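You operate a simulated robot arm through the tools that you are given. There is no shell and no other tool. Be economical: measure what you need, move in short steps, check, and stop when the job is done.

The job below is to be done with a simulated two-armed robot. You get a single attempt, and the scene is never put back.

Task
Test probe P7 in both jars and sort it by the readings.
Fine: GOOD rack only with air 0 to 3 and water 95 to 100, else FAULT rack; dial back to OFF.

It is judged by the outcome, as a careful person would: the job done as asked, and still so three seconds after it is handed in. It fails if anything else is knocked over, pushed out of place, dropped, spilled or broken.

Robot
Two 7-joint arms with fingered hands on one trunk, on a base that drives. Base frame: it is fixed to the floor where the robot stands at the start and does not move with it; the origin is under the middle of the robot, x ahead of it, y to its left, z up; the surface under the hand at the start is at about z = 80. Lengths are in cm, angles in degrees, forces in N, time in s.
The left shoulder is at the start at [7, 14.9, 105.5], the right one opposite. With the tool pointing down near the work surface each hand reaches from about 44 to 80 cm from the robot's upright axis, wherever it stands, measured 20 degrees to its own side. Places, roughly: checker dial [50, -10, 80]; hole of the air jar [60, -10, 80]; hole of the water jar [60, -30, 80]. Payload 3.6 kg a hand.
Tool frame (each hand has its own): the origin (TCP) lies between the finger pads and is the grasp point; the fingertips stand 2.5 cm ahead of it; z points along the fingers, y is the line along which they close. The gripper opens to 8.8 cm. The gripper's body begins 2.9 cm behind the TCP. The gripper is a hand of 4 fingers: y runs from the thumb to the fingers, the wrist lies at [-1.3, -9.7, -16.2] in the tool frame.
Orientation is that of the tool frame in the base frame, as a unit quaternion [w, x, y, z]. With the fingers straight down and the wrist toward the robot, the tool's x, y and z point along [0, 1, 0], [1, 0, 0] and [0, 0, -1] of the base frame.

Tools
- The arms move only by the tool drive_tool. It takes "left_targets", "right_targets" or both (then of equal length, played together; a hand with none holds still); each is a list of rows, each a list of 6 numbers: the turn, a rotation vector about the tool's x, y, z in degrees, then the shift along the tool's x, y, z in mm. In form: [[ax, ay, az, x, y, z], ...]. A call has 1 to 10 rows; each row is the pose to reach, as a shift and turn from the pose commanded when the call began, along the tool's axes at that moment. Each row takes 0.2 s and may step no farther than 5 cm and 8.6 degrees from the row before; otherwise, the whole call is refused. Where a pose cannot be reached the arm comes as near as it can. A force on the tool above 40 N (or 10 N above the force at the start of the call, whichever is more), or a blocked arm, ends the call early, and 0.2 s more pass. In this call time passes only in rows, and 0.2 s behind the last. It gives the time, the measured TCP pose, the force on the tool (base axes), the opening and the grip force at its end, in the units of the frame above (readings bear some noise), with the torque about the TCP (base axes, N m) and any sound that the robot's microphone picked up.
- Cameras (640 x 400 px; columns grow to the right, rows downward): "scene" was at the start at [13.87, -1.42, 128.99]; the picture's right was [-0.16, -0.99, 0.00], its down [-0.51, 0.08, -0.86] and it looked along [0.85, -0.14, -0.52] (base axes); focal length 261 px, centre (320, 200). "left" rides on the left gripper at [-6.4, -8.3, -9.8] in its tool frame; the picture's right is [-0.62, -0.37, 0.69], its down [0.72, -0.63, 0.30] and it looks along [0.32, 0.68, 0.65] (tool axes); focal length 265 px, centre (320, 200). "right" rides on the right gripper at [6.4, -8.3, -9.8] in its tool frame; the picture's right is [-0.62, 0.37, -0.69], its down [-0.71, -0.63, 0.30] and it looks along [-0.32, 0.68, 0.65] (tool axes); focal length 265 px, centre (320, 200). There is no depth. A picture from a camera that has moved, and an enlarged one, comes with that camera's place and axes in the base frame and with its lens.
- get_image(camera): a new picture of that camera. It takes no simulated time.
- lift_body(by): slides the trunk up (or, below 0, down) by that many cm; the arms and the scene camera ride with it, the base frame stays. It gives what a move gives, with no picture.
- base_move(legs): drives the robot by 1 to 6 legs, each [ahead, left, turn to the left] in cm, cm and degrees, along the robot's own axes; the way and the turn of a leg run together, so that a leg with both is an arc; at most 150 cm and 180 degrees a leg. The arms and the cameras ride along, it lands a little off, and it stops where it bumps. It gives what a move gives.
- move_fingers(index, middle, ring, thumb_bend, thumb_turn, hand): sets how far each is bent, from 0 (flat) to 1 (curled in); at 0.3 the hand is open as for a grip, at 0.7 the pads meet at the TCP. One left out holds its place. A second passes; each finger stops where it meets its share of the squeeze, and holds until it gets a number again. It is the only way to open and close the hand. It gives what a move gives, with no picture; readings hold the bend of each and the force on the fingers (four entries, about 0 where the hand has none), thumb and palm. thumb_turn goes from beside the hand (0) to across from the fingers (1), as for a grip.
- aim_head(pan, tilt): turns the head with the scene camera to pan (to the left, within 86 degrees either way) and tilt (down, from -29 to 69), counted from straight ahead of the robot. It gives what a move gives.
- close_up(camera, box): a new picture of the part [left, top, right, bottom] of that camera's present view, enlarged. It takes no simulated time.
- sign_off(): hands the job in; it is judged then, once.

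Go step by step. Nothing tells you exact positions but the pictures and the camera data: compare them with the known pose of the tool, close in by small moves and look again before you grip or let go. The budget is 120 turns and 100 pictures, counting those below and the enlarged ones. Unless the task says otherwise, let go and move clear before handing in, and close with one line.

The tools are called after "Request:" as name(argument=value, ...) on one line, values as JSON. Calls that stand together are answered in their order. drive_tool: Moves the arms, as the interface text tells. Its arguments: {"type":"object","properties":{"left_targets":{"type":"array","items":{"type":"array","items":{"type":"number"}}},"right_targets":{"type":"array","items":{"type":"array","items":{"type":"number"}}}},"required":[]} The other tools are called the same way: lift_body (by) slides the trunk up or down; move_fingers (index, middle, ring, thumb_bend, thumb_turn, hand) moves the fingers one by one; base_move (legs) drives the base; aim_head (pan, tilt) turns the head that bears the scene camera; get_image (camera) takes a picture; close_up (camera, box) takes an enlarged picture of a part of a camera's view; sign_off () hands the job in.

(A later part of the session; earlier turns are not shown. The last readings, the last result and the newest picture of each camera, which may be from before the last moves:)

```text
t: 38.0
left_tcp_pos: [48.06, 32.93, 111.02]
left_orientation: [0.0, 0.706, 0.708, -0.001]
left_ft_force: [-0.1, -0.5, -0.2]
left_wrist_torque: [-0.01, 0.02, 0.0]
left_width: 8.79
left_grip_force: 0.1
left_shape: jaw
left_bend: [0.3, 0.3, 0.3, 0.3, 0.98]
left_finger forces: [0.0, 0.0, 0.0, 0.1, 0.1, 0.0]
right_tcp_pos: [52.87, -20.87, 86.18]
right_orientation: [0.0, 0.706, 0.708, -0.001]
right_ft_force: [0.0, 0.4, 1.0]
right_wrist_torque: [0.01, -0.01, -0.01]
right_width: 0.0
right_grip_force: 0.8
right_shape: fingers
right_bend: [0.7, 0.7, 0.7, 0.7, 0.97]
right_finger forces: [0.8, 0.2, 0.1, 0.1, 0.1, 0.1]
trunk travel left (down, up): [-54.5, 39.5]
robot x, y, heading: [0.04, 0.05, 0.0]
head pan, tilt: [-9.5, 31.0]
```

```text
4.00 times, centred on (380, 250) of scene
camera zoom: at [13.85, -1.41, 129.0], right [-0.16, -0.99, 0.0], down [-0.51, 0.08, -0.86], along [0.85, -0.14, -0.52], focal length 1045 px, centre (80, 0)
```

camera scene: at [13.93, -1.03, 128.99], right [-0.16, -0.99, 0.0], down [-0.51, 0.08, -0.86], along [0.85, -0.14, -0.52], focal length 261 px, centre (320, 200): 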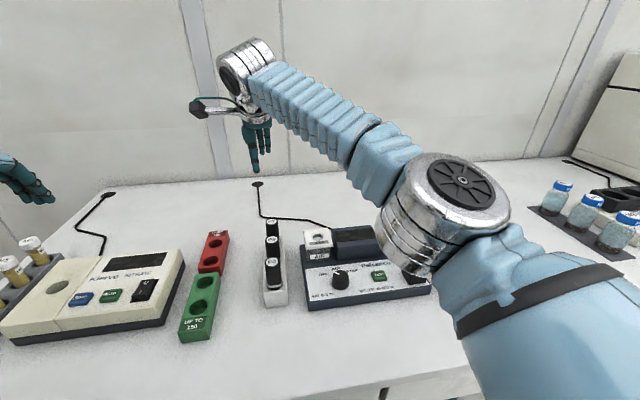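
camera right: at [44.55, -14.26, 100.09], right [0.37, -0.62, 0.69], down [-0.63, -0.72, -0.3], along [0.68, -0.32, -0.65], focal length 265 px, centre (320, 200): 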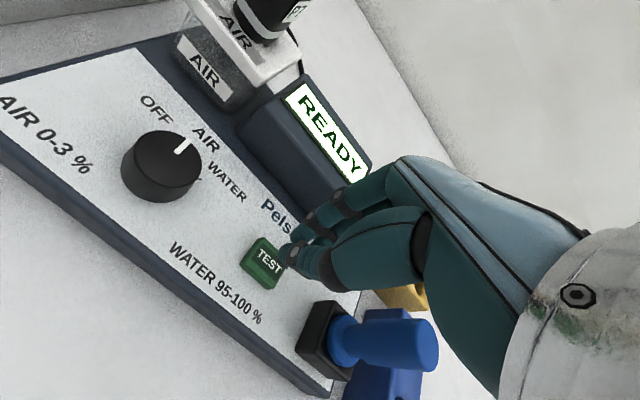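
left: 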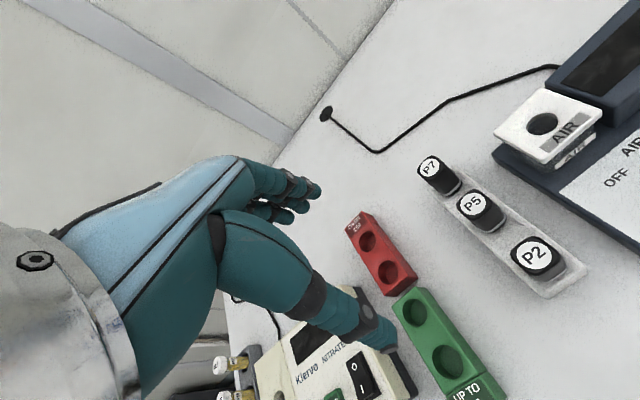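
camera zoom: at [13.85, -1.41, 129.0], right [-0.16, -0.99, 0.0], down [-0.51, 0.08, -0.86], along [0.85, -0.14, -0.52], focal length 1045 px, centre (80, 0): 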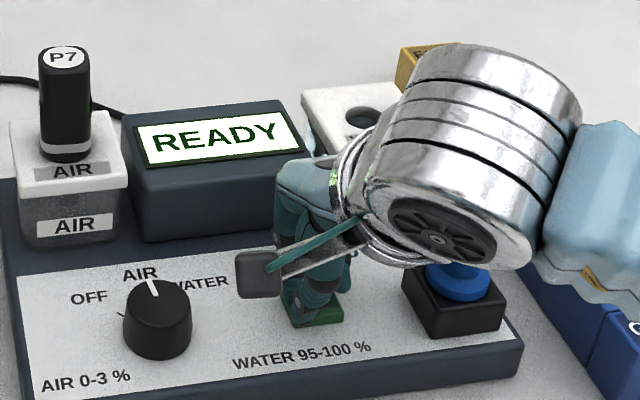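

Contact is just beginning on the index finger. A few more millimetres should push the button.

Request:
drive_tool(right_targets=[[0, 0, 0, 0, 0, 2], [0, 0, 0, 0, 0, 3], [0, 0, 0, 0, 0, 4], [0, 0, 0, 0, 0, 5]])

Request:
close_up(camera="scene", box=[320, 200, 440, 300])

```text
t: 39.0
left_tcp_pos: [47.99, 32.95, 111.23]
left_orientation: [0.0, 0.707, 0.708, -0.001]
left_ft_force: [0.1, 0.0, 0.4]
left_wrist_torque: [-0.03, -0.03, 0.01]
left_width: 8.76
left_grip_force: 0.1
left_shape: jaw
left_bend: [0.3, 0.3, 0.3, 0.3, 0.98]
left_finger forces: [0.1, 0.0, 0.0, 0.1, 0.1, 0.0]
right_tcp_pos: [52.87, -21.03, 85.67]
right_orientation: [0.001, 0.706, 0.708, 0.0]
right_ft_force: [1.2, 0.1, 7.2]
right_wrist_torque: [0.08, -0.1, -0.02]
right_width: 0.0
right_grip_force: 3.8
right_shape: fingers
right_bend: [0.7, 0.7, 0.7, 0.7, 0.97]
right_finger forces: [6.4, 1.0, 0.1, 0.1, 0.0, 0.0]
trunk travel left (down, up): [-54.5, 39.5]
robot x, y, heading: [0.08, 0.12, -0.1]
head pan, tilt: [-9.5, 31.0]
heard: click
```

```text
4.00 times, centred on (380, 250) of scene
camera zoom: at [13.79, -1.39, 129.02], right [-0.16, -0.99, 0.0], down [-0.51, 0.08, -0.86], along [0.85, -0.14, -0.51], focal length 1045 px, centre (80, 0)
```

zoom: 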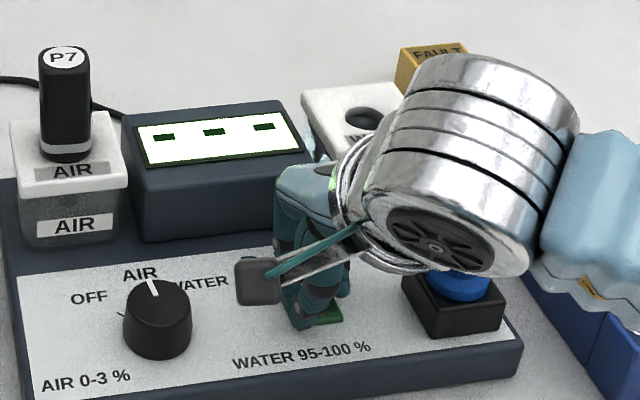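

It clicked and the screen shows dashes, so it is measuring. I'll lift off, give it time, and read.

Request:
drive_tool(right_targets=[[0, 0, 0, 0, 0, -10], [0, 0, 0, 0, 0, -40], [0, 0, 0, 0, 0, -70], [0, 0, 0, 0, 0, -100], [0, 0, 0, 0, 0, -120], [0, 0, 0, 0, 0, -120], [0, 0, 0, 0, 0, -120], [0, 0, 0, 0, 0, -120], [0, 0, 0, 0, 0, -120], [0, 0, 0, 0, 0, -120]])

Request:
close_up(camera="scene", box=[300, 200, 420, 300])

```text
t: 41.2
left_tcp_pos: [48.11, 32.86, 110.99]
left_orientation: [0.001, 0.707, 0.708, -0.001]
left_ft_force: [-0.3, -0.5, -0.3]
left_wrist_torque: [0.0, 0.05, 0.01]
left_width: 8.75
left_grip_force: 0.1
left_shape: jaw
left_bend: [0.3, 0.3, 0.3, 0.3, 0.98]
left_finger forces: [0.0, 0.0, 0.0, 0.0, 0.0, 0.0]
right_tcp_pos: [52.74, -20.85, 97.67]
right_orientation: [-0.001, 0.706, 0.708, -0.001]
right_ft_force: [1.0, -0.4, -0.9]
right_wrist_torque: [-0.02, 0.0, -0.01]
right_width: 0.0
right_grip_force: 0.0
right_shape: fingers
right_bend: [0.7, 0.7, 0.7, 0.7, 0.97]
right_finger forces: [0.0, 0.0, 0.1, 0.1, 0.1, 0.1]
trunk travel left (down, up): [-54.5, 39.5]
robot x, y, heading: [0.07, 0.02, -0.1]
head pan, tilt: [-9.5, 31.0]
```

```text
4.00 times, centred on (360, 250) of scene
camera zoom: at [13.86, -1.41, 129.0], right [-0.16, -0.99, 0.0], down [-0.51, 0.08, -0.86], along [0.85, -0.14, -0.52], focal length 1045 px, centre (160, 0)
```

zoom: 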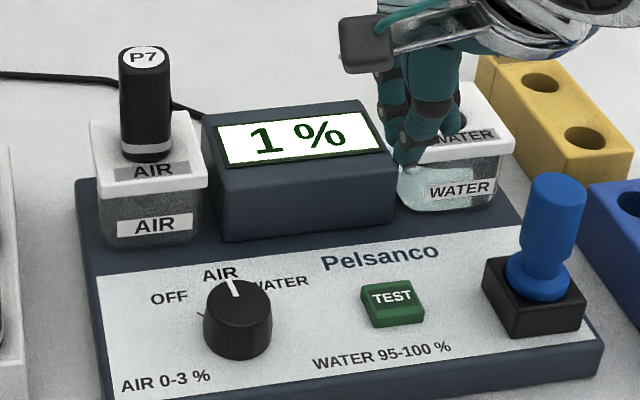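

Air reading is 1 %, which is good. Next I'll turn the dial to WATER, so I open the hand and straddle the knob pre-turned 22°.

Request:
move_fingers(hand="right", index=0.42, middle=0.42, ring=0.42, thumb_bend=0.44)

Request:
drive_tool(right_targets=[[0, 0, 0, 43, 0, 0], [0, 0, -8, 87, 0, 0], [0, 0, -16, 87, 0, 30], [0, 0, -22, 87, 0, 60], [0, 0, -22, 87, 0, 90], [0, 0, -22, 87, 0, 110]])

Request:
close_up(camera="right", box=[220, 170, 380, 330])

```text
t: 42.2
left_tcp_pos: [47.98, 32.85, 111.12]
left_orientation: [0.001, 0.707, 0.708, 0.0]
left_ft_force: [0.1, -0.4, -0.3]
left_wrist_torque: [-0.02, 0.02, -0.02]
left_width: 8.74
left_grip_force: 0.0
left_shape: jaw
left_bend: [0.3, 0.3, 0.3, 0.3, 0.98]
left_finger forces: [0.0, 0.1, 0.1, 0.0, 0.0, 0.0]
right_tcp_pos: [52.77, -20.77, 97.5]
right_orientation: [0.0, 0.706, 0.708, -0.001]
right_ft_force: [-0.7, 0.0, 0.8]
right_wrist_torque: [-0.05, 0.0, 0.0]
right_width: 5.63
right_grip_force: 0.1
right_shape: fingers
right_bend: [0.42, 0.42, 0.42, 0.44, 0.97]
right_finger forces: [0.1, 0.0, 0.0, 0.0, 0.0, 0.0]
trunk travel left (down, up): [-54.5, 39.5]
robot x, y, heading: [0.05, -0.02, 0.1]
head pan, tilt: [-9.5, 31.0]
```

```text
t: 43.6
left_tcp_pos: [48.01, 32.75, 111.03]
left_orientation: [0.0, 0.707, 0.707, 0.001]
left_ft_force: [-0.4, -0.6, -0.4]
left_wrist_torque: [0.0, -0.02, -0.03]
left_width: 8.76
left_grip_force: 0.1
left_shape: jaw
left_bend: [0.3, 0.3, 0.3, 0.3, 0.98]
left_finger forces: [0.0, 0.0, 0.0, 0.2, 0.0, 0.1]
right_tcp_pos: [53.02, -12.35, 86.44]
right_orientation: [-0.001, 0.557, 0.83, -0.002]
right_ft_force: [-0.1, -1.2, 0.0]
right_wrist_torque: [0.01, 0.0, 0.0]
right_width: 5.67
right_grip_force: 0.1
right_shape: fingers
right_bend: [0.42, 0.42, 0.42, 0.44, 0.97]
right_finger forces: [0.0, 0.1, 0.1, 0.0, 0.0, 0.1]
trunk travel left (down, up): [-54.5, 39.5]
robot x, y, heading: [-0.02, 0.21, 0.0]
head pan, tilt: [-9.5, 31.0]
```

```text
2.50 times, centred on (300, 250) of right
camera zoom: at [42.75, -9.32, 96.3], right [0.58, -0.43, 0.69], down [-0.31, -0.9, -0.3], along [0.75, -0.04, -0.66], focal length 664 px, centre (370, 75)
```

zoom: 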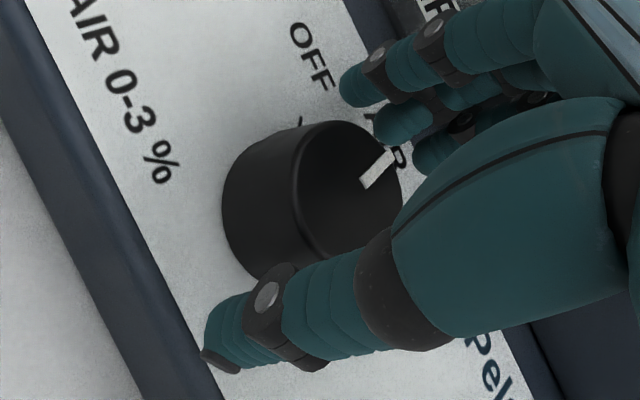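

I'll nudge 2 mm, grip, and turn 45° clockwise.

Request:
drive_tool(right_targets=[[0, 0, 0, 2, -2, 0]])

Request:
move_fingers(hand="right", index=0.65, middle=0.65, ring=0.65, thumb_bend=0.65)

Request:
drive_tool(right_targets=[[0, 0, 7.5, 0, 0, 0], [0, 0, 15, 0, 0, 0], [0, 0, 22.5, 0, 0, 0], [0, 0, 30, 0, 0, 0], [0, 0, 37.5, 0, 0, 0], [0, 0, 45, 0, 0, 0]])

Request:
move_fingers(hand="right", index=0.4, middle=0.4, ring=0.4, thumb_bend=0.42)

Request:
drive_tool(right_targets=[[0, 0, 0, 0, 0, -30], [0, 0, 0, 0, 0, -70], [0, 0, -8, 0, 0, -110], [0, 0, -16, 0, 0, -150], [0, 0, -23, 0, 0, -170]])

Request:
close_up(camera="scene", box=[300, 210, 400, 290])

Request:
get_image(camera="right")

```text
t: 44.0
left_tcp_pos: [48.11, 32.84, 111.09]
left_orientation: [0.001, 0.706, 0.708, 0.0]
left_ft_force: [0.8, 0.1, 0.0]
left_wrist_torque: [-0.02, -0.02, 0.02]
left_width: 8.78
left_grip_force: 0.0
left_shape: jaw
left_bend: [0.3, 0.3, 0.3, 0.3, 0.98]
left_finger forces: [0.1, 0.1, 0.0, 0.1, 0.0, 0.0]
right_tcp_pos: [52.65, -12.25, 86.68]
right_orientation: [0.001, 0.558, 0.83, -0.002]
right_ft_force: [-0.1, 1.3, -0.2]
right_wrist_torque: [0.01, 0.0, -0.01]
right_width: 5.67
right_grip_force: 0.0
right_shape: fingers
right_bend: [0.42, 0.42, 0.42, 0.44, 0.97]
right_finger forces: [0.0, 0.1, 0.0, 0.0, 0.1, 0.0]
trunk travel left (down, up): [-54.5, 39.5]
robot x, y, heading: [-0.11, -0.19, -0.2]
head pan, tilt: [-9.5, 31.0]
```

```text
t: 45.0
left_tcp_pos: [48.17, 32.94, 111.02]
left_orientation: [0.0, 0.707, 0.707, -0.002]
left_ft_force: [-0.6, -0.1, 0.0]
left_wrist_torque: [-0.01, -0.02, 0.03]
left_width: 8.75
left_grip_force: 0.1
left_shape: jaw
left_bend: [0.3, 0.3, 0.3, 0.3, 0.98]
left_finger forces: [0.0, 0.0, 0.1, 0.0, 0.0, 0.0]
right_tcp_pos: [52.85, -12.0, 86.59]
right_orientation: [0.001, 0.558, 0.83, -0.002]
right_ft_force: [10.8, 4.5, 1.6]
right_wrist_torque: [0.1, -0.3, 0.02]
right_width: 2.51
right_grip_force: 9.3
right_shape: fingers
right_bend: [0.56, 0.57, 0.64, 0.6, 0.97]
right_finger forces: [6.4, 7.8, 1.0, 0.0, 3.0, 0.1]
trunk travel left (down, up): [-54.5, 39.5]
robot x, y, heading: [0.2, 0.09, 0.1]
head pan, tilt: [-9.5, 31.0]
```

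```text
t: 46.4
left_tcp_pos: [48.19, 33.0, 110.97]
left_orientation: [-0.001, 0.706, 0.708, -0.001]
left_ft_force: [0.3, 0.1, 0.0]
left_wrist_torque: [0.01, 0.05, -0.03]
left_width: 8.79
left_grip_force: 0.0
left_shape: jaw
left_bend: [0.3, 0.3, 0.3, 0.3, 0.98]
left_finger forces: [0.0, 0.0, 0.2, 0.1, 0.0, 0.0]
right_tcp_pos: [52.87, -12.11, 86.57]
right_orientation: [0.001, 0.835, 0.551, -0.002]
right_ft_force: [14.5, 0.2, 4.5]
right_wrist_torque: [-0.04, -0.41, 0.11]
right_width: 2.55
right_grip_force: 10.0
right_shape: fingers
right_bend: [0.54, 0.56, 0.65, 0.62, 0.96]
right_finger forces: [8.5, 7.0, 0.1, 0.1, 3.9, 0.0]
trunk travel left (down, up): [-54.5, 39.5]
robot x, y, heading: [-0.28, 0.31, -0.2]
head pan, tilt: [-9.5, 31.0]
```

```text
t: 47.4
left_tcp_pos: [48.08, 32.87, 111.06]
left_orientation: [0.0, 0.706, 0.708, 0.0]
left_ft_force: [0.0, -0.9, -0.4]
left_wrist_torque: [0.04, -0.03, 0.0]
left_width: 8.74
left_grip_force: 0.1
left_shape: jaw
left_bend: [0.3, 0.3, 0.3, 0.3, 0.98]
left_finger forces: [0.1, 0.0, 0.1, 0.1, 0.1, 0.1]
right_tcp_pos: [52.77, -12.18, 86.54]
right_orientation: [0.001, 0.833, 0.554, -0.002]
right_ft_force: [0.1, -0.4, -0.2]
right_wrist_torque: [-0.02, 0.01, 0.02]
right_width: 6.1
right_grip_force: 0.1
right_shape: fingers
right_bend: [0.4, 0.4, 0.4, 0.42, 0.97]
right_finger forces: [0.0, 0.0, 0.1, 0.0, 0.0, 0.0]
trunk travel left (down, up): [-54.5, 39.5]
robot x, y, heading: [0.17, 0.31, -0.0]
head pan, tilt: [-9.5, 31.0]
```

```text
t: 48.6
left_tcp_pos: [47.97, 32.81, 111.13]
left_orientation: [0.001, 0.706, 0.708, 0.001]
left_ft_force: [0.0, 0.0, 0.0]
left_wrist_torque: [0.01, -0.01, 0.01]
left_width: 8.74
left_grip_force: 0.1
left_shape: jaw
left_bend: [0.3, 0.3, 0.3, 0.3, 0.98]
left_finger forces: [0.1, 0.0, 0.0, 0.0, 0.0, 0.1]
right_tcp_pos: [52.64, -12.08, 103.73]
right_orientation: [-0.001, 0.705, 0.709, -0.002]
right_ft_force: [0.2, 0.4, 0.2]
right_wrist_torque: [-0.02, 0.03, 0.04]
right_width: 6.09
right_grip_force: 0.0
right_shape: fingers
right_bend: [0.4, 0.4, 0.4, 0.42, 0.97]
right_finger forces: [0.0, 0.0, 0.0, 0.0, 0.0, 0.1]
trunk travel left (down, up): [-54.5, 39.5]
robot x, y, heading: [-0.01, -0.19, 0.1]
head pan, tilt: [-9.5, 31.0]
```

```text
5.00 times, centred on (350, 250) of scene
camera zoom: at [13.89, -1.43, 128.99], right [-0.16, -0.99, 0.0], down [-0.51, 0.08, -0.86], along [0.85, -0.14, -0.52], focal length 1306 px, centre (170, -50)
```

zoom: 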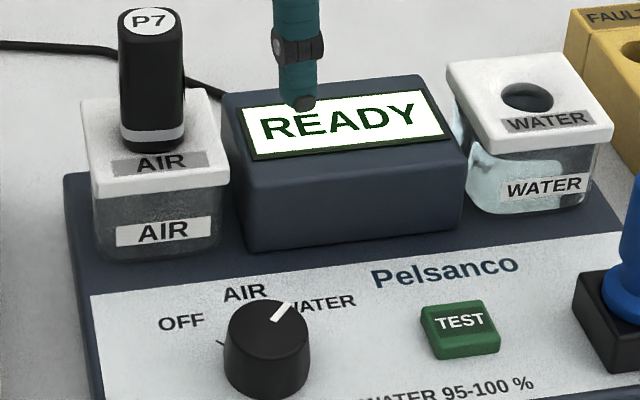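

```text
33 pictures are left
camera right: at [44.26, -5.38, 113.41], right [0.37, -0.62, 0.69], down [-0.63, -0.72, -0.3], along [0.68, -0.32, -0.66], focal length 265 px, centre (320, 200)
```

right: 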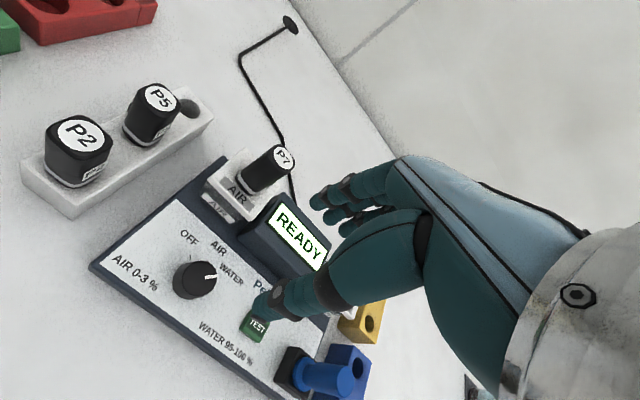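

The dial now points to WATER. I'll go back over P7 at [63.4, -9.0] and descend to where I released it.

Request:
drive_tool(right_targets=[[0, 0, 0, 10, 40, 0], [0, 0, 0, 20, 80, 0], [0, 0, 0, 31, 107, 0], [0, 0, 0, 31, 107, 40], [0, 0, 0, 31, 107, 60]])

Request:
get_image(camera="right")

```text
t: 49.8
left_tcp_pos: [47.9, 32.85, 111.18]
left_orientation: [0.001, 0.706, 0.708, 0.001]
left_ft_force: [0.3, -0.4, 0.7]
left_wrist_torque: [-0.02, -0.02, -0.03]
left_width: 8.79
left_grip_force: 0.1
left_shape: jaw
left_bend: [0.3, 0.3, 0.3, 0.3, 0.98]
left_finger forces: [0.1, 0.1, 0.1, 0.0, 0.0, 0.0]
right_tcp_pos: [63.28, -8.86, 97.54]
right_orientation: [0.0, 0.706, 0.708, -0.001]
right_ft_force: [-0.5, -0.4, 0.1]
right_wrist_torque: [0.03, -0.02, 0.03]
right_width: 6.09
right_grip_force: 0.1
right_shape: fingers
right_bend: [0.4, 0.4, 0.4, 0.42, 0.97]
right_finger forces: [0.0, 0.0, 0.1, 0.1, 0.1, 0.1]
trunk travel left (down, up): [-54.5, 39.5]
robot x, y, heading: [0.17, 0.19, -0.0]
head pan, tilt: [-9.5, 31.0]
```

```text
32 pictures are left
camera right: at [54.92, -2.34, 107.32], right [0.37, -0.62, 0.69], down [-0.63, -0.72, -0.3], along [0.68, -0.32, -0.65], focal length 265 px, centre (320, 200)
```

right: 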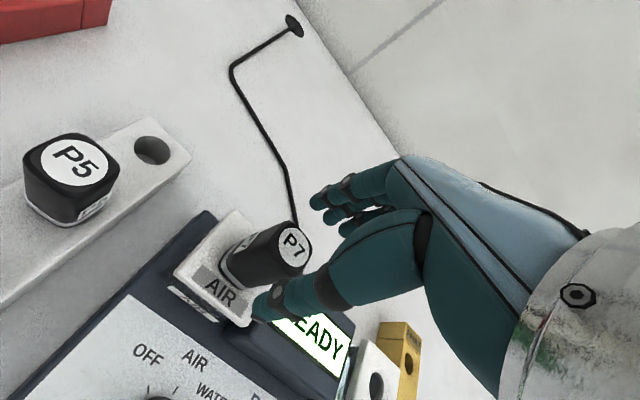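

P7 is slightly farther than the TCP, so I'll shift 3 mm ahead, descend to z = 92.8, and close.

Request:
drive_tool(right_targets=[[0, 0, 0, 0, 3, 15], [0, 0, 0, 0, 3, 30], [0, 0, 0, 0, 3, 46]])

Request:
move_fingers(hand="right", index=0.7, middle=0.7, ring=0.7, thumb_bend=0.7)

Request:
get_image(camera="right")

```text
t: 50.6
left_tcp_pos: [48.06, 32.8, 111.09]
left_orientation: [0.0, 0.707, 0.707, 0.001]
left_ft_force: [-0.3, -0.5, 0.5]
left_wrist_torque: [-0.01, 0.02, -0.02]
left_width: 8.79
left_grip_force: 0.0
left_shape: jaw
left_bend: [0.3, 0.3, 0.3, 0.3, 0.98]
left_finger forces: [0.1, 0.1, 0.1, 0.0, 0.1, 0.0]
right_tcp_pos: [63.53, -9.03, 93.01]
right_orientation: [-0.001, 0.707, 0.708, -0.002]
right_ft_force: [0.0, -0.4, 0.4]
right_wrist_torque: [0.01, -0.03, 0.04]
right_width: 6.07
right_grip_force: 0.0
right_shape: fingers
right_bend: [0.4, 0.4, 0.4, 0.42, 0.97]
right_finger forces: [0.1, 0.1, 0.0, 0.0, 0.0, 0.1]
trunk travel left (down, up): [-54.5, 39.5]
robot x, y, heading: [0.27, 0.17, -0.0]
head pan, tilt: [-9.5, 31.0]
```

```text
t: 51.6
left_tcp_pos: [48.07, 32.94, 111.08]
left_orientation: [0.0, 0.706, 0.708, 0.0]
left_ft_force: [0.1, 0.4, 0.6]
left_wrist_torque: [0.02, 0.02, -0.03]
left_width: 8.78
left_grip_force: 0.2
left_shape: jaw
left_bend: [0.3, 0.3, 0.3, 0.3, 0.98]
left_finger forces: [0.1, 0.1, 0.1, 0.0, 0.0, 0.1]
right_tcp_pos: [63.59, -8.91, 92.98]
right_orientation: [0.0, 0.707, 0.707, -0.002]
right_ft_force: [1.5, -0.2, 0.4]
right_wrist_torque: [-0.02, -0.06, 0.0]
right_width: 2.32
right_grip_force: 10.0
right_shape: fingers
right_bend: [0.6, 0.64, 0.7, 0.59, 0.96]
right_finger forces: [6.1, 5.0, 0.0, 0.1, 9.9, 0.0]
trunk travel left (down, up): [-54.5, 39.5]
robot x, y, heading: [0.06, 0.34, 0.0]
head pan, tilt: [-9.5, 31.0]
```

```text
31 pictures are left
camera right: at [55.14, -2.37, 102.73], right [0.37, -0.62, 0.69], down [-0.63, -0.72, -0.3], along [0.68, -0.32, -0.65], focal length 265 px, centre (320, 200)
```

right: 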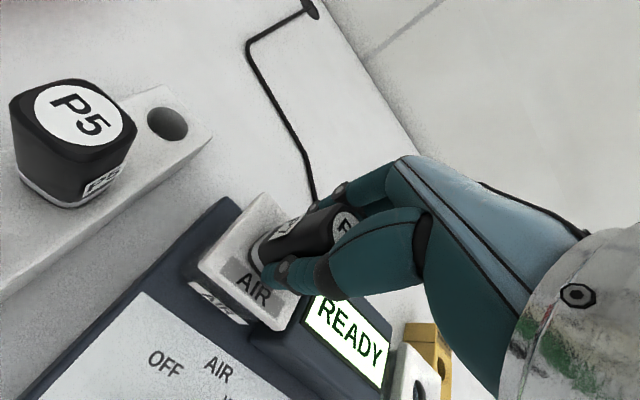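

P7 is held again. I'll lift it out of the air jar and carry it above the water jar at about [63.3, -28.3].

Request:
drive_tool(right_targets=[[0, 0, 0, 0, 0, -20], [0, 0, 0, 0, 0, -50], [0, 0, 0, 0, 0, -80], [0, 0, 0, 0, 0, -100], [0, 0, 0, -48, -1, -100], [0, 0, 0, -96, -2, -100], [0, 0, 0, -145, -2, -100], [0, 0, 0, -193, -2, -95], [0, 0, 0, -193, -2, -80]])

Request:
close_up(camera="right", box=[140, 190, 300, 340])

Request:
close_up(camera="scene", box=[350, 170, 450, 270])

```text
t: 53.6
left_tcp_pos: [48.06, 33.0, 110.95]
left_orientation: [0.0, 0.707, 0.708, -0.001]
left_ft_force: [0.5, 0.3, -0.5]
left_wrist_torque: [-0.01, -0.01, 0.0]
left_width: 8.76
left_grip_force: 0.0
left_shape: jaw
left_bend: [0.3, 0.3, 0.3, 0.3, 0.98]
left_finger forces: [0.0, 0.0, 0.0, 0.0, 0.0, 0.0]
right_tcp_pos: [63.55, -28.22, 101.12]
right_orientation: [0.001, 0.705, 0.709, -0.001]
right_ft_force: [0.1, -0.7, -0.5]
right_wrist_torque: [0.03, 0.01, -0.01]
right_width: 2.32
right_grip_force: 10.0
right_shape: fingers
right_bend: [0.61, 0.64, 0.7, 0.59, 0.96]
right_finger forces: [5.8, 4.3, 0.1, 0.1, 10.0, 0.0]
trunk travel left (down, up): [-54.5, 39.5]
robot x, y, heading: [0.18, -0.14, 0.2]
head pan, tilt: [-9.5, 31.0]
```

```text
2.67 times, centred on (220, 265) of right
camera zoom: at [55.13, -21.52, 110.8], right [0.37, -0.62, 0.69], down [-0.63, -0.72, -0.3], along [0.68, -0.32, -0.65], focal length 708 px, centre (587, 27)
```

zoom: 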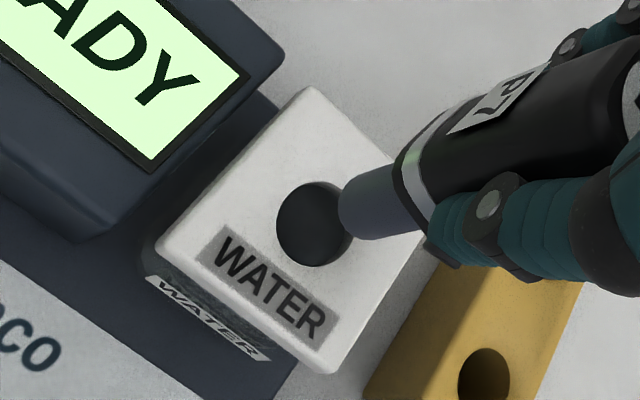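

```text
4.00 times, centred on (400, 220) of scene
camera zoom: at [13.94, -1.24, 128.99], right [-0.16, -0.99, 0.0], down [-0.51, 0.08, -0.86], along [0.85, -0.14, -0.52], focal length 1045 px, centre (0, 120)
```

zoom: 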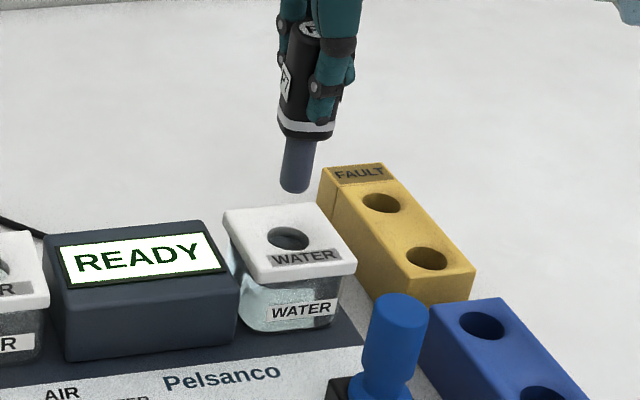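

It is nearly over the hole. I'll lower to just above the lid with a 1.5 mm correction and check again.

Request:
drive_tool(right_targets=[[0, 0, 0, 1, -2, 8], [0, 0, 0, 1, -2, 18], [0, 0, 0, 1, -2, 26]])

Request:
close_up(camera="right", box=[140, 190, 300, 340])

Request:
close_up(camera="scene", box=[380, 190, 440, 250])

```text
t: 54.4
left_tcp_pos: [48.19, 32.82, 111.06]
left_orientation: [0.0, 0.707, 0.708, 0.0]
left_ft_force: [0.5, -1.0, 0.0]
left_wrist_torque: [-0.01, -0.01, -0.01]
left_width: 8.77
left_grip_force: 0.1
left_shape: jaw
left_bend: [0.3, 0.3, 0.3, 0.3, 0.98]
left_finger forces: [0.1, 0.0, 0.0, 0.1, 0.0, 0.1]
right_tcp_pos: [63.32, -28.17, 98.46]
right_orientation: [0.0, 0.705, 0.709, -0.001]
right_ft_force: [-0.2, -1.1, -0.5]
right_wrist_torque: [0.0, 0.04, 0.02]
right_width: 2.33
right_grip_force: 9.8
right_shape: fingers
right_bend: [0.61, 0.64, 0.7, 0.59, 0.96]
right_finger forces: [5.8, 4.3, 0.0, 0.0, 10.0, 0.1]
trunk travel left (down, up): [-54.5, 39.5]
robot x, y, heading: [0.17, 0.03, -0.1]
head pan, tilt: [-9.5, 31.0]
```

```text
2.67 times, centred on (220, 265) of right
camera zoom: at [54.91, -21.65, 108.22], right [0.37, -0.62, 0.69], down [-0.63, -0.72, -0.3], along [0.68, -0.32, -0.65], focal length 708 px, centre (587, 27)
```

zoom: 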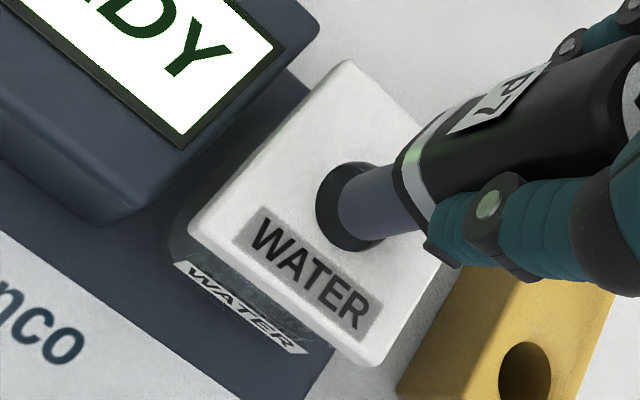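

```text
6.67 times, centred on (410, 220) of scene
camera zoom: at [13.86, -1.5, 129.0], right [-0.16, -0.99, 0.0], down [-0.51, 0.09, -0.86], along [0.85, -0.14, -0.52], focal length 1742 px, centre (-280, 67)
```

zoom: 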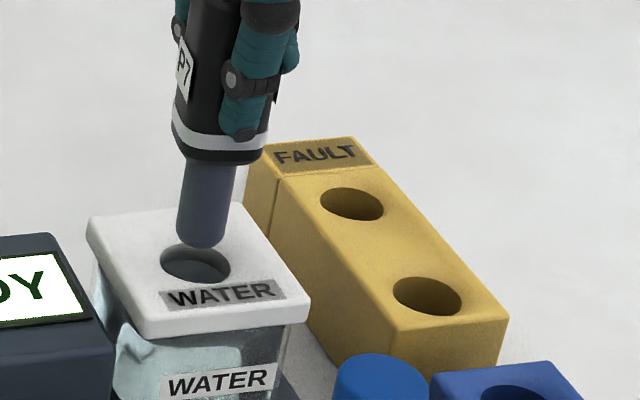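

Aligned to about 2 mm. I'll shift slightly and enter the hole, then check.

Request:
drive_tool(right_targets=[[0, 0, 0, 1, 2, 5], [0, 0, 0, 1, 2, 13], [0, 0, 0, 1, 2, 20]])

Request:
close_up(camera="right", box=[140, 190, 300, 340])

Request:
close_up(camera="scene", box=[380, 190, 440, 250])

```text
t: 55.2
left_tcp_pos: [47.99, 32.86, 111.08]
left_orientation: [0.0, 0.706, 0.708, 0.0]
left_ft_force: [0.7, -0.2, -0.4]
left_wrist_torque: [0.02, 0.03, -0.01]
left_width: 8.77
left_grip_force: 0.0
left_shape: jaw
left_bend: [0.3, 0.3, 0.3, 0.3, 0.98]
left_finger forces: [0.0, 0.0, 0.0, 0.0, 0.1, 0.0]
right_tcp_pos: [63.67, -28.1, 96.44]
right_orientation: [0.0, 0.706, 0.708, -0.002]
right_ft_force: [-0.1, -0.2, 0.5]
right_wrist_torque: [-0.04, -0.02, -0.01]
right_width: 2.28
right_grip_force: 10.3
right_shape: fingers
right_bend: [0.61, 0.64, 0.7, 0.59, 0.96]
right_finger forces: [5.7, 4.4, 0.0, 0.1, 9.9, 0.0]
trunk travel left (down, up): [-54.5, 39.5]
robot x, y, heading: [0.25, -0.28, -0.1]
head pan, tilt: [-9.5, 31.0]
```

```text
2.67 times, centred on (220, 265) of right
camera zoom: at [55.19, -21.45, 106.16], right [0.37, -0.62, 0.69], down [-0.63, -0.72, -0.3], along [0.68, -0.32, -0.65], focal length 708 px, centre (587, 27)
```

zoom: 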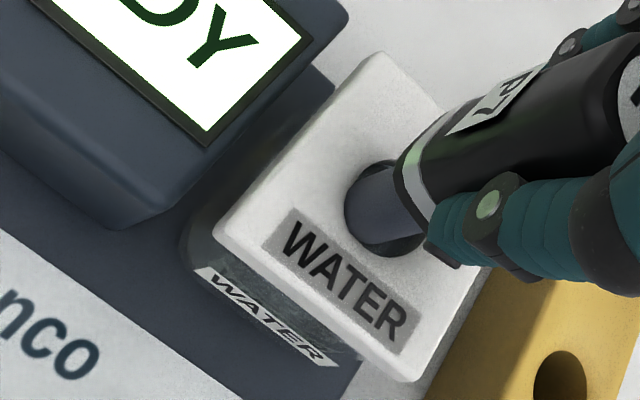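

```text
6.67 times, centred on (410, 220) of scene
camera zoom: at [13.9, -1.41, 128.99], right [-0.16, -0.99, 0.0], down [-0.51, 0.08, -0.86], along [0.85, -0.14, -0.52], focal length 1742 px, centre (-280, 67)
```

zoom: 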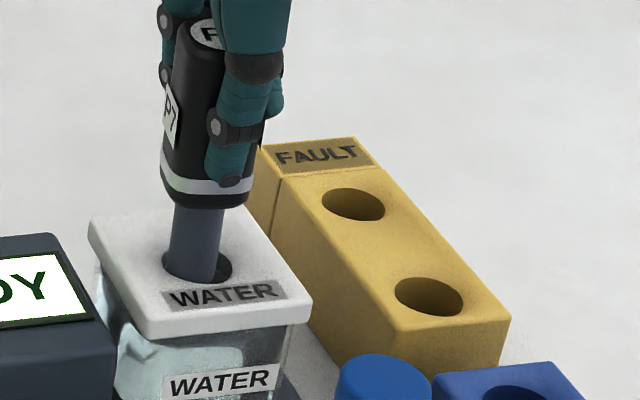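

The stem is in. I'll continue down slowly to the seating depth I found at the air jar.

Request:
drive_tool(right_targets=[[0, 0, 0, -1, 0, 8], [0, 0, 0, -1, 0, 16], [0, 0, 0, -1, 0, 24], [0, 0, 0, -1, 0, 29], [0, 0, 0, -1, 0, 32]])

Request:
close_up(camera="scene", box=[380, 190, 440, 250])

```text
t: 56.4
left_tcp_pos: [48.05, 32.89, 111.12]
left_orientation: [0.001, 0.706, 0.708, 0.0]
left_ft_force: [-0.1, 0.0, 0.2]
left_wrist_torque: [0.01, 0.0, 0.02]
left_width: 8.76
left_grip_force: 0.1
left_shape: jaw
left_bend: [0.3, 0.3, 0.3, 0.3, 0.98]
left_finger forces: [0.0, 0.1, 0.0, 0.1, 0.0, 0.0]
right_tcp_pos: [63.53, -28.24, 93.17]
right_orientation: [-0.001, 0.706, 0.709, -0.001]
right_ft_force: [1.2, -1.0, 0.1]
right_wrist_torque: [0.0, -0.1, -0.01]
right_width: 2.3
right_grip_force: 10.5
right_shape: fingers
right_bend: [0.61, 0.64, 0.7, 0.59, 0.96]
right_finger forces: [6.3, 4.8, 0.0, 0.1, 10.0, 0.0]
trunk travel left (down, up): [-54.5, 39.5]
robot x, y, heading: [-0.11, -0.02, -0.2]
head pan, tilt: [-9.5, 31.0]
```

```text
6.67 times, centred on (410, 220) of scene
camera zoom: at [13.9, -1.43, 128.99], right [-0.16, -0.99, 0.0], down [-0.51, 0.08, -0.86], along [0.85, -0.14, -0.52], focal length 1742 px, centre (-280, 67)
```

zoom: 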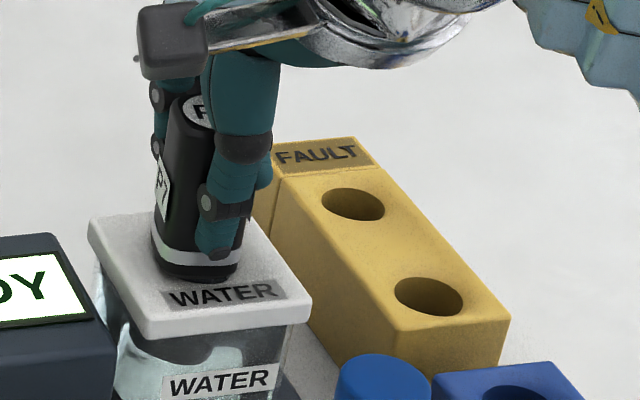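

Almost seated. I'll go 2 mm more, then release and lift clear.

Request:
drive_tool(right_targets=[[0, 0, 0, 0, 0, 1], [0, 0, 0, 0, 0, 2]])

Request:
move_fingers(hand="right", index=0.42, middle=0.42, ring=0.42, thumb_bend=0.44)

Request:
drive_tool(right_targets=[[0, 0, 0, 0, 0, -30], [0, 0, 0, 0, 0, -70], [0, 0, 0, 0, 0, -110], [0, 0, 0, 20, -36, -110], [0, 0, 0, 50, -72, -110], [0, 0, 0, 73, -107, -100]])

Request:
move_fingers(hand="right", index=0.7, middle=0.7, ring=0.7, thumb_bend=0.7)

Request:
close_up(camera="scene", box=[300, 190, 460, 300])

```text
t: 57.0
left_tcp_pos: [48.15, 32.9, 111.09]
left_orientation: [0.0, 0.706, 0.708, 0.001]
left_ft_force: [1.0, 0.0, 0.3]
left_wrist_torque: [0.04, 0.01, 0.0]
left_width: 8.77
left_grip_force: 0.0
left_shape: jaw
left_bend: [0.3, 0.3, 0.3, 0.3, 0.98]
left_finger forces: [0.0, 0.0, 0.0, 0.0, 0.0, 0.0]
right_tcp_pos: [63.51, -28.19, 92.95]
right_orientation: [0.001, 0.706, 0.709, -0.001]
right_ft_force: [1.4, -1.0, 0.4]
right_wrist_torque: [-0.03, -0.15, 0.0]
right_width: 2.32
right_grip_force: 10.7
right_shape: fingers
right_bend: [0.61, 0.64, 0.7, 0.59, 0.96]
right_finger forces: [6.9, 5.2, 0.1, 0.0, 9.7, 0.0]
trunk travel left (down, up): [-54.5, 39.5]
robot x, y, heading: [0.12, 0.22, 0.2]
head pan, tilt: [-9.5, 31.0]
```

```text
t: 58.0
left_tcp_pos: [48.04, 32.89, 111.17]
left_orientation: [0.001, 0.706, 0.708, -0.001]
left_ft_force: [0.2, 0.1, -0.9]
left_wrist_torque: [0.02, -0.03, 0.01]
left_width: 8.74
left_grip_force: 0.1
left_shape: jaw
left_bend: [0.3, 0.3, 0.3, 0.3, 0.98]
left_finger forces: [0.0, 0.1, 0.1, 0.1, 0.1, 0.0]
right_tcp_pos: [63.38, -28.25, 93.04]
right_orientation: [0.0, 0.706, 0.708, -0.001]
right_ft_force: [0.4, 0.4, 0.8]
right_wrist_torque: [0.0, 0.03, 0.01]
right_width: 5.66
right_grip_force: 0.0
right_shape: fingers
right_bend: [0.42, 0.42, 0.42, 0.44, 0.97]
right_finger forces: [0.1, 0.1, 0.0, 0.0, 0.0, 0.0]
trunk travel left (down, up): [-54.5, 39.5]
robot x, y, heading: [-0.09, -0.02, -0.1]
head pan, tilt: [-9.5, 31.0]
```

```text
t: 59.4
left_tcp_pos: [47.91, 32.91, 111.11]
left_orientation: [0.001, 0.707, 0.708, 0.0]
left_ft_force: [-0.7, -0.3, 0.1]
left_wrist_torque: [-0.02, -0.02, -0.01]
left_width: 8.79
left_grip_force: 0.0
left_shape: jaw
left_bend: [0.3, 0.3, 0.3, 0.3, 0.98]
left_finger forces: [0.1, 0.0, 0.0, 0.0, 0.0, 0.0]
right_tcp_pos: [52.74, -20.57, 103.01]
right_orientation: [0.0, 0.707, 0.708, -0.002]
right_ft_force: [0.7, 0.1, 0.9]
right_wrist_torque: [0.01, 0.01, -0.01]
right_width: 5.68
right_grip_force: 0.1
right_shape: fingers
right_bend: [0.42, 0.42, 0.42, 0.44, 0.97]
right_finger forces: [0.0, 0.0, 0.0, 0.0, 0.1, 0.0]
trunk travel left (down, up): [-54.5, 39.5]
robot x, y, heading: [0.13, 0.15, 0.1]
head pan, tilt: [-9.5, 31.0]
```

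```text
t: 60.4
left_tcp_pos: [47.9, 32.91, 111.21]
left_orientation: [0.0, 0.706, 0.708, 0.0]
left_ft_force: [0.7, 0.2, 0.3]
left_wrist_torque: [-0.04, -0.03, -0.02]
left_width: 8.77
left_grip_force: 0.1
left_shape: jaw
left_bend: [0.3, 0.3, 0.3, 0.3, 0.98]
left_finger forces: [0.0, 0.0, 0.0, 0.1, 0.0, 0.0]
right_tcp_pos: [52.81, -20.54, 103.12]
right_orientation: [0.0, 0.706, 0.708, -0.002]
right_ft_force: [0.3, -0.2, 0.5]
right_wrist_torque: [0.03, 0.0, 0.0]
right_width: 0.02
right_grip_force: 0.1
right_shape: fingers
right_bend: [0.7, 0.7, 0.7, 0.7, 0.97]
right_finger forces: [0.1, 0.0, 0.0, 0.0, 0.0, 0.0]
trunk travel left (down, up): [-54.5, 39.5]
robot x, y, heading: [0.01, -0.19, -0.1]
head pan, tilt: [-9.5, 31.0]
```

```text
3.64 times, centred on (380, 245) of scene
camera zoom: at [13.85, -1.4, 129.0], right [-0.16, -0.99, 0.0], down [-0.51, 0.08, -0.86], along [0.85, -0.14, -0.52], focal length 950 px, centre (102, 36)
```

zoom: 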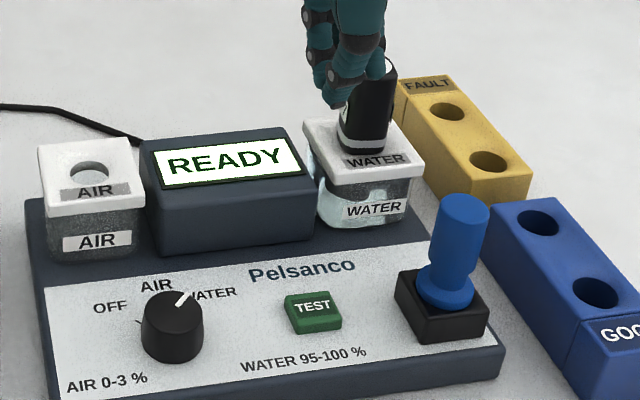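

P7 stands in the water jar, so I'll press TEST at the same depth as before, 85.6.

Request:
drive_tool(right_targets=[[0, 0, 0, -4, 1, 45], [0, 0, 0, -4, 1, 90], [0, 0, 0, -4, 1, 130], [0, 0, 0, -4, 1, 155], [0, 0, 0, -4, 1, 165], [0, 0, 0, -4, 1, 169], [0, 0, 0, -4, 1, 171], [0, 0, 0, -4, 1, 173], [0, 0, 0, -4, 1, 174], [0, 0, 0, -4, 1, 175]])

```text
t: 62.6
left_tcp_pos: [47.88, 32.94, 111.17]
left_orientation: [0.0, 0.706, 0.708, 0.0]
left_ft_force: [0.1, -0.2, -0.5]
left_wrist_torque: [-0.02, 0.03, 0.0]
left_width: 8.79
left_grip_force: 0.0
left_shape: jaw
left_bend: [0.3, 0.3, 0.3, 0.3, 0.98]
left_finger forces: [0.0, 0.0, 0.1, 0.1, 0.0, 0.0]
right_tcp_pos: [52.95, -21.35, 85.75]
right_orientation: [0.001, 0.706, 0.709, 0.0]
right_ft_force: [2.4, 0.8, 9.8]
right_wrist_torque: [0.12, -0.08, -0.02]
right_width: 0.0
right_grip_force: 5.0
right_shape: fingers
right_bend: [0.7, 0.7, 0.7, 0.7, 0.97]
right_finger forces: [8.6, 0.9, 0.1, 0.1, 0.0, 0.1]
trunk travel left (down, up): [-54.5, 39.5]
robot x, y, heading: [0.02, -0.17, -0.1]
head pan, tilt: [-9.5, 31.0]
heard: click
```

It clicked. I'll lift off, wait, and read.

Request:
drive_tool(right_targets=[[0, 0, 0, 0, 0, -10], [0, 0, 0, 0, 0, -40], [0, 0, 0, 0, 0, -70], [0, 0, 0, 0, 0, -100], [0, 0, 0, 0, 0, -120], [0, 0, 0, 0, 0, -120], [0, 0, 0, 0, 0, -120], [0, 0, 0, 0, 0, -120], [0, 0, 0, 0, 0, -120], [0, 0, 0, 0, 0, -120]])

Request:
close_up(camera="scene", box=[300, 190, 460, 300])

```text
t: 64.8
left_tcp_pos: [48.07, 32.92, 111.04]
left_orientation: [0.0, 0.707, 0.708, 0.0]
left_ft_force: [0.1, 0.5, 0.2]
left_wrist_torque: [0.01, 0.01, 0.01]
left_width: 8.77
left_grip_force: 0.0
left_shape: jaw
left_bend: [0.3, 0.3, 0.3, 0.3, 0.98]
left_finger forces: [0.0, 0.0, 0.0, 0.1, 0.0, 0.1]
right_tcp_pos: [52.83, -21.27, 97.38]
right_orientation: [0.0, 0.706, 0.708, -0.001]
right_ft_force: [-0.4, -0.2, 0.0]
right_wrist_torque: [0.01, -0.01, 0.02]
right_width: 0.0
right_grip_force: 0.1
right_shape: fingers
right_bend: [0.7, 0.7, 0.7, 0.7, 0.97]
right_finger forces: [0.0, 0.1, 0.0, 0.0, 0.0, 0.0]
trunk travel left (down, up): [-54.5, 39.5]
robot x, y, heading: [0.05, 0.49, -0.1]
head pan, tilt: [-9.5, 31.0]
```

```text
3.64 times, centred on (380, 245) of scene
camera zoom: at [13.86, -1.41, 129.0], right [-0.16, -0.99, 0.0], down [-0.51, 0.08, -0.86], along [0.85, -0.14, -0.52], focal length 950 px, centre (102, 36)
```

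zoom: 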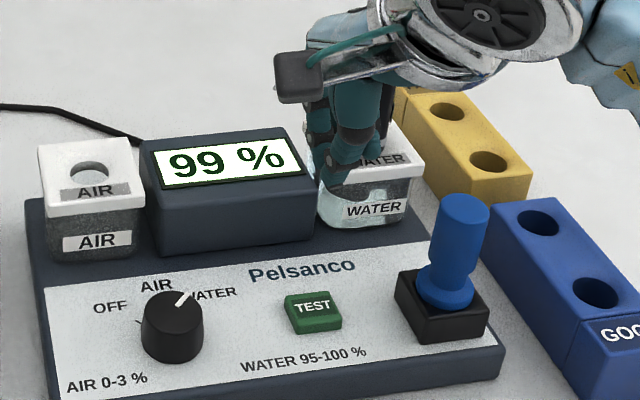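

Water reading is 99 % and air is 1 %, so P7 is fine and goes in the GOOD rack. First I'll put the dial back to OFF: straddle the knob with the hand turned 24° clockwise, grip, and turn counter-clockwise.

Request:
move_fingers(hand="right", index=0.42, middle=0.42, ring=0.42, thumb_bend=0.44)

Request:
drive_tool(right_targets=[[0, 0, 8, 45, 0, 0], [0, 0, 16, 91, 0, 0], [0, 0, 24, 91, 0, 30], [0, 0, 24, 91, 0, 60], [0, 0, 24, 91, 0, 90], [0, 0, 24, 91, 0, 108]])

Request:
close_up(camera="right", box=[220, 170, 380, 330])

```text
t: 65.8
left_tcp_pos: [48.06, 32.81, 110.94]
left_orientation: [0.0, 0.706, 0.708, -0.001]
left_ft_force: [0.4, 0.1, -0.9]
left_wrist_torque: [0.0, 0.01, -0.02]
left_width: 8.78
left_grip_force: 0.1
left_shape: jaw
left_bend: [0.3, 0.3, 0.3, 0.3, 0.98]
left_finger forces: [0.1, 0.0, 0.1, 0.0, 0.1, 0.0]
right_tcp_pos: [52.97, -21.24, 97.33]
right_orientation: [0.0, 0.706, 0.708, -0.002]
right_ft_force: [0.2, 0.5, -0.3]
right_wrist_torque: [0.03, 0.01, -0.02]
right_width: 5.65
right_grip_force: 0.0
right_shape: fingers
right_bend: [0.42, 0.42, 0.42, 0.44, 0.97]
right_finger forces: [0.1, 0.0, 0.0, 0.0, 0.0, 0.0]
trunk travel left (down, up): [-54.5, 39.5]
robot x, y, heading: [-0.06, 0.09, 0.1]
head pan, tilt: [-9.5, 31.0]
```

```text
t: 67.2
left_tcp_pos: [48.01, 32.85, 111.13]
left_orientation: [0.0, 0.707, 0.707, 0.0]
left_ft_force: [-0.4, 0.4, -0.2]
left_wrist_torque: [0.0, 0.01, 0.0]
left_width: 8.77
left_grip_force: 0.0
left_shape: jaw
left_bend: [0.3, 0.3, 0.3, 0.3, 0.98]
left_finger forces: [0.0, 0.0, 0.1, 0.0, 0.0, 0.0]
right_tcp_pos: [52.96, -12.17, 86.85]
right_orientation: [0.0, 0.838, 0.545, -0.002]
right_ft_force: [0.0, -0.1, -0.1]
right_wrist_torque: [0.04, -0.02, -0.02]
right_width: 5.67
right_grip_force: 0.2
right_shape: fingers
right_bend: [0.42, 0.42, 0.42, 0.44, 0.97]
right_finger forces: [0.1, 0.0, 0.0, 0.0, 0.0, 0.0]
trunk travel left (down, up): [-54.5, 39.5]
robot x, y, heading: [-0.13, -0.1, 0.1]
head pan, tilt: [-9.5, 31.0]
```

```text
2.50 times, centred on (300, 250) of right
camera zoom: at [47.85, -2.75, 96.52], right [0.09, -0.72, 0.69], down [-0.87, -0.4, -0.3], along [0.49, -0.57, -0.65], focal length 664 px, centre (370, 75)
```

zoom: 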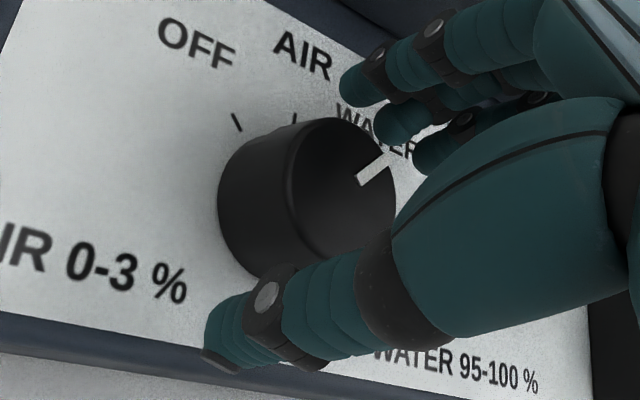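

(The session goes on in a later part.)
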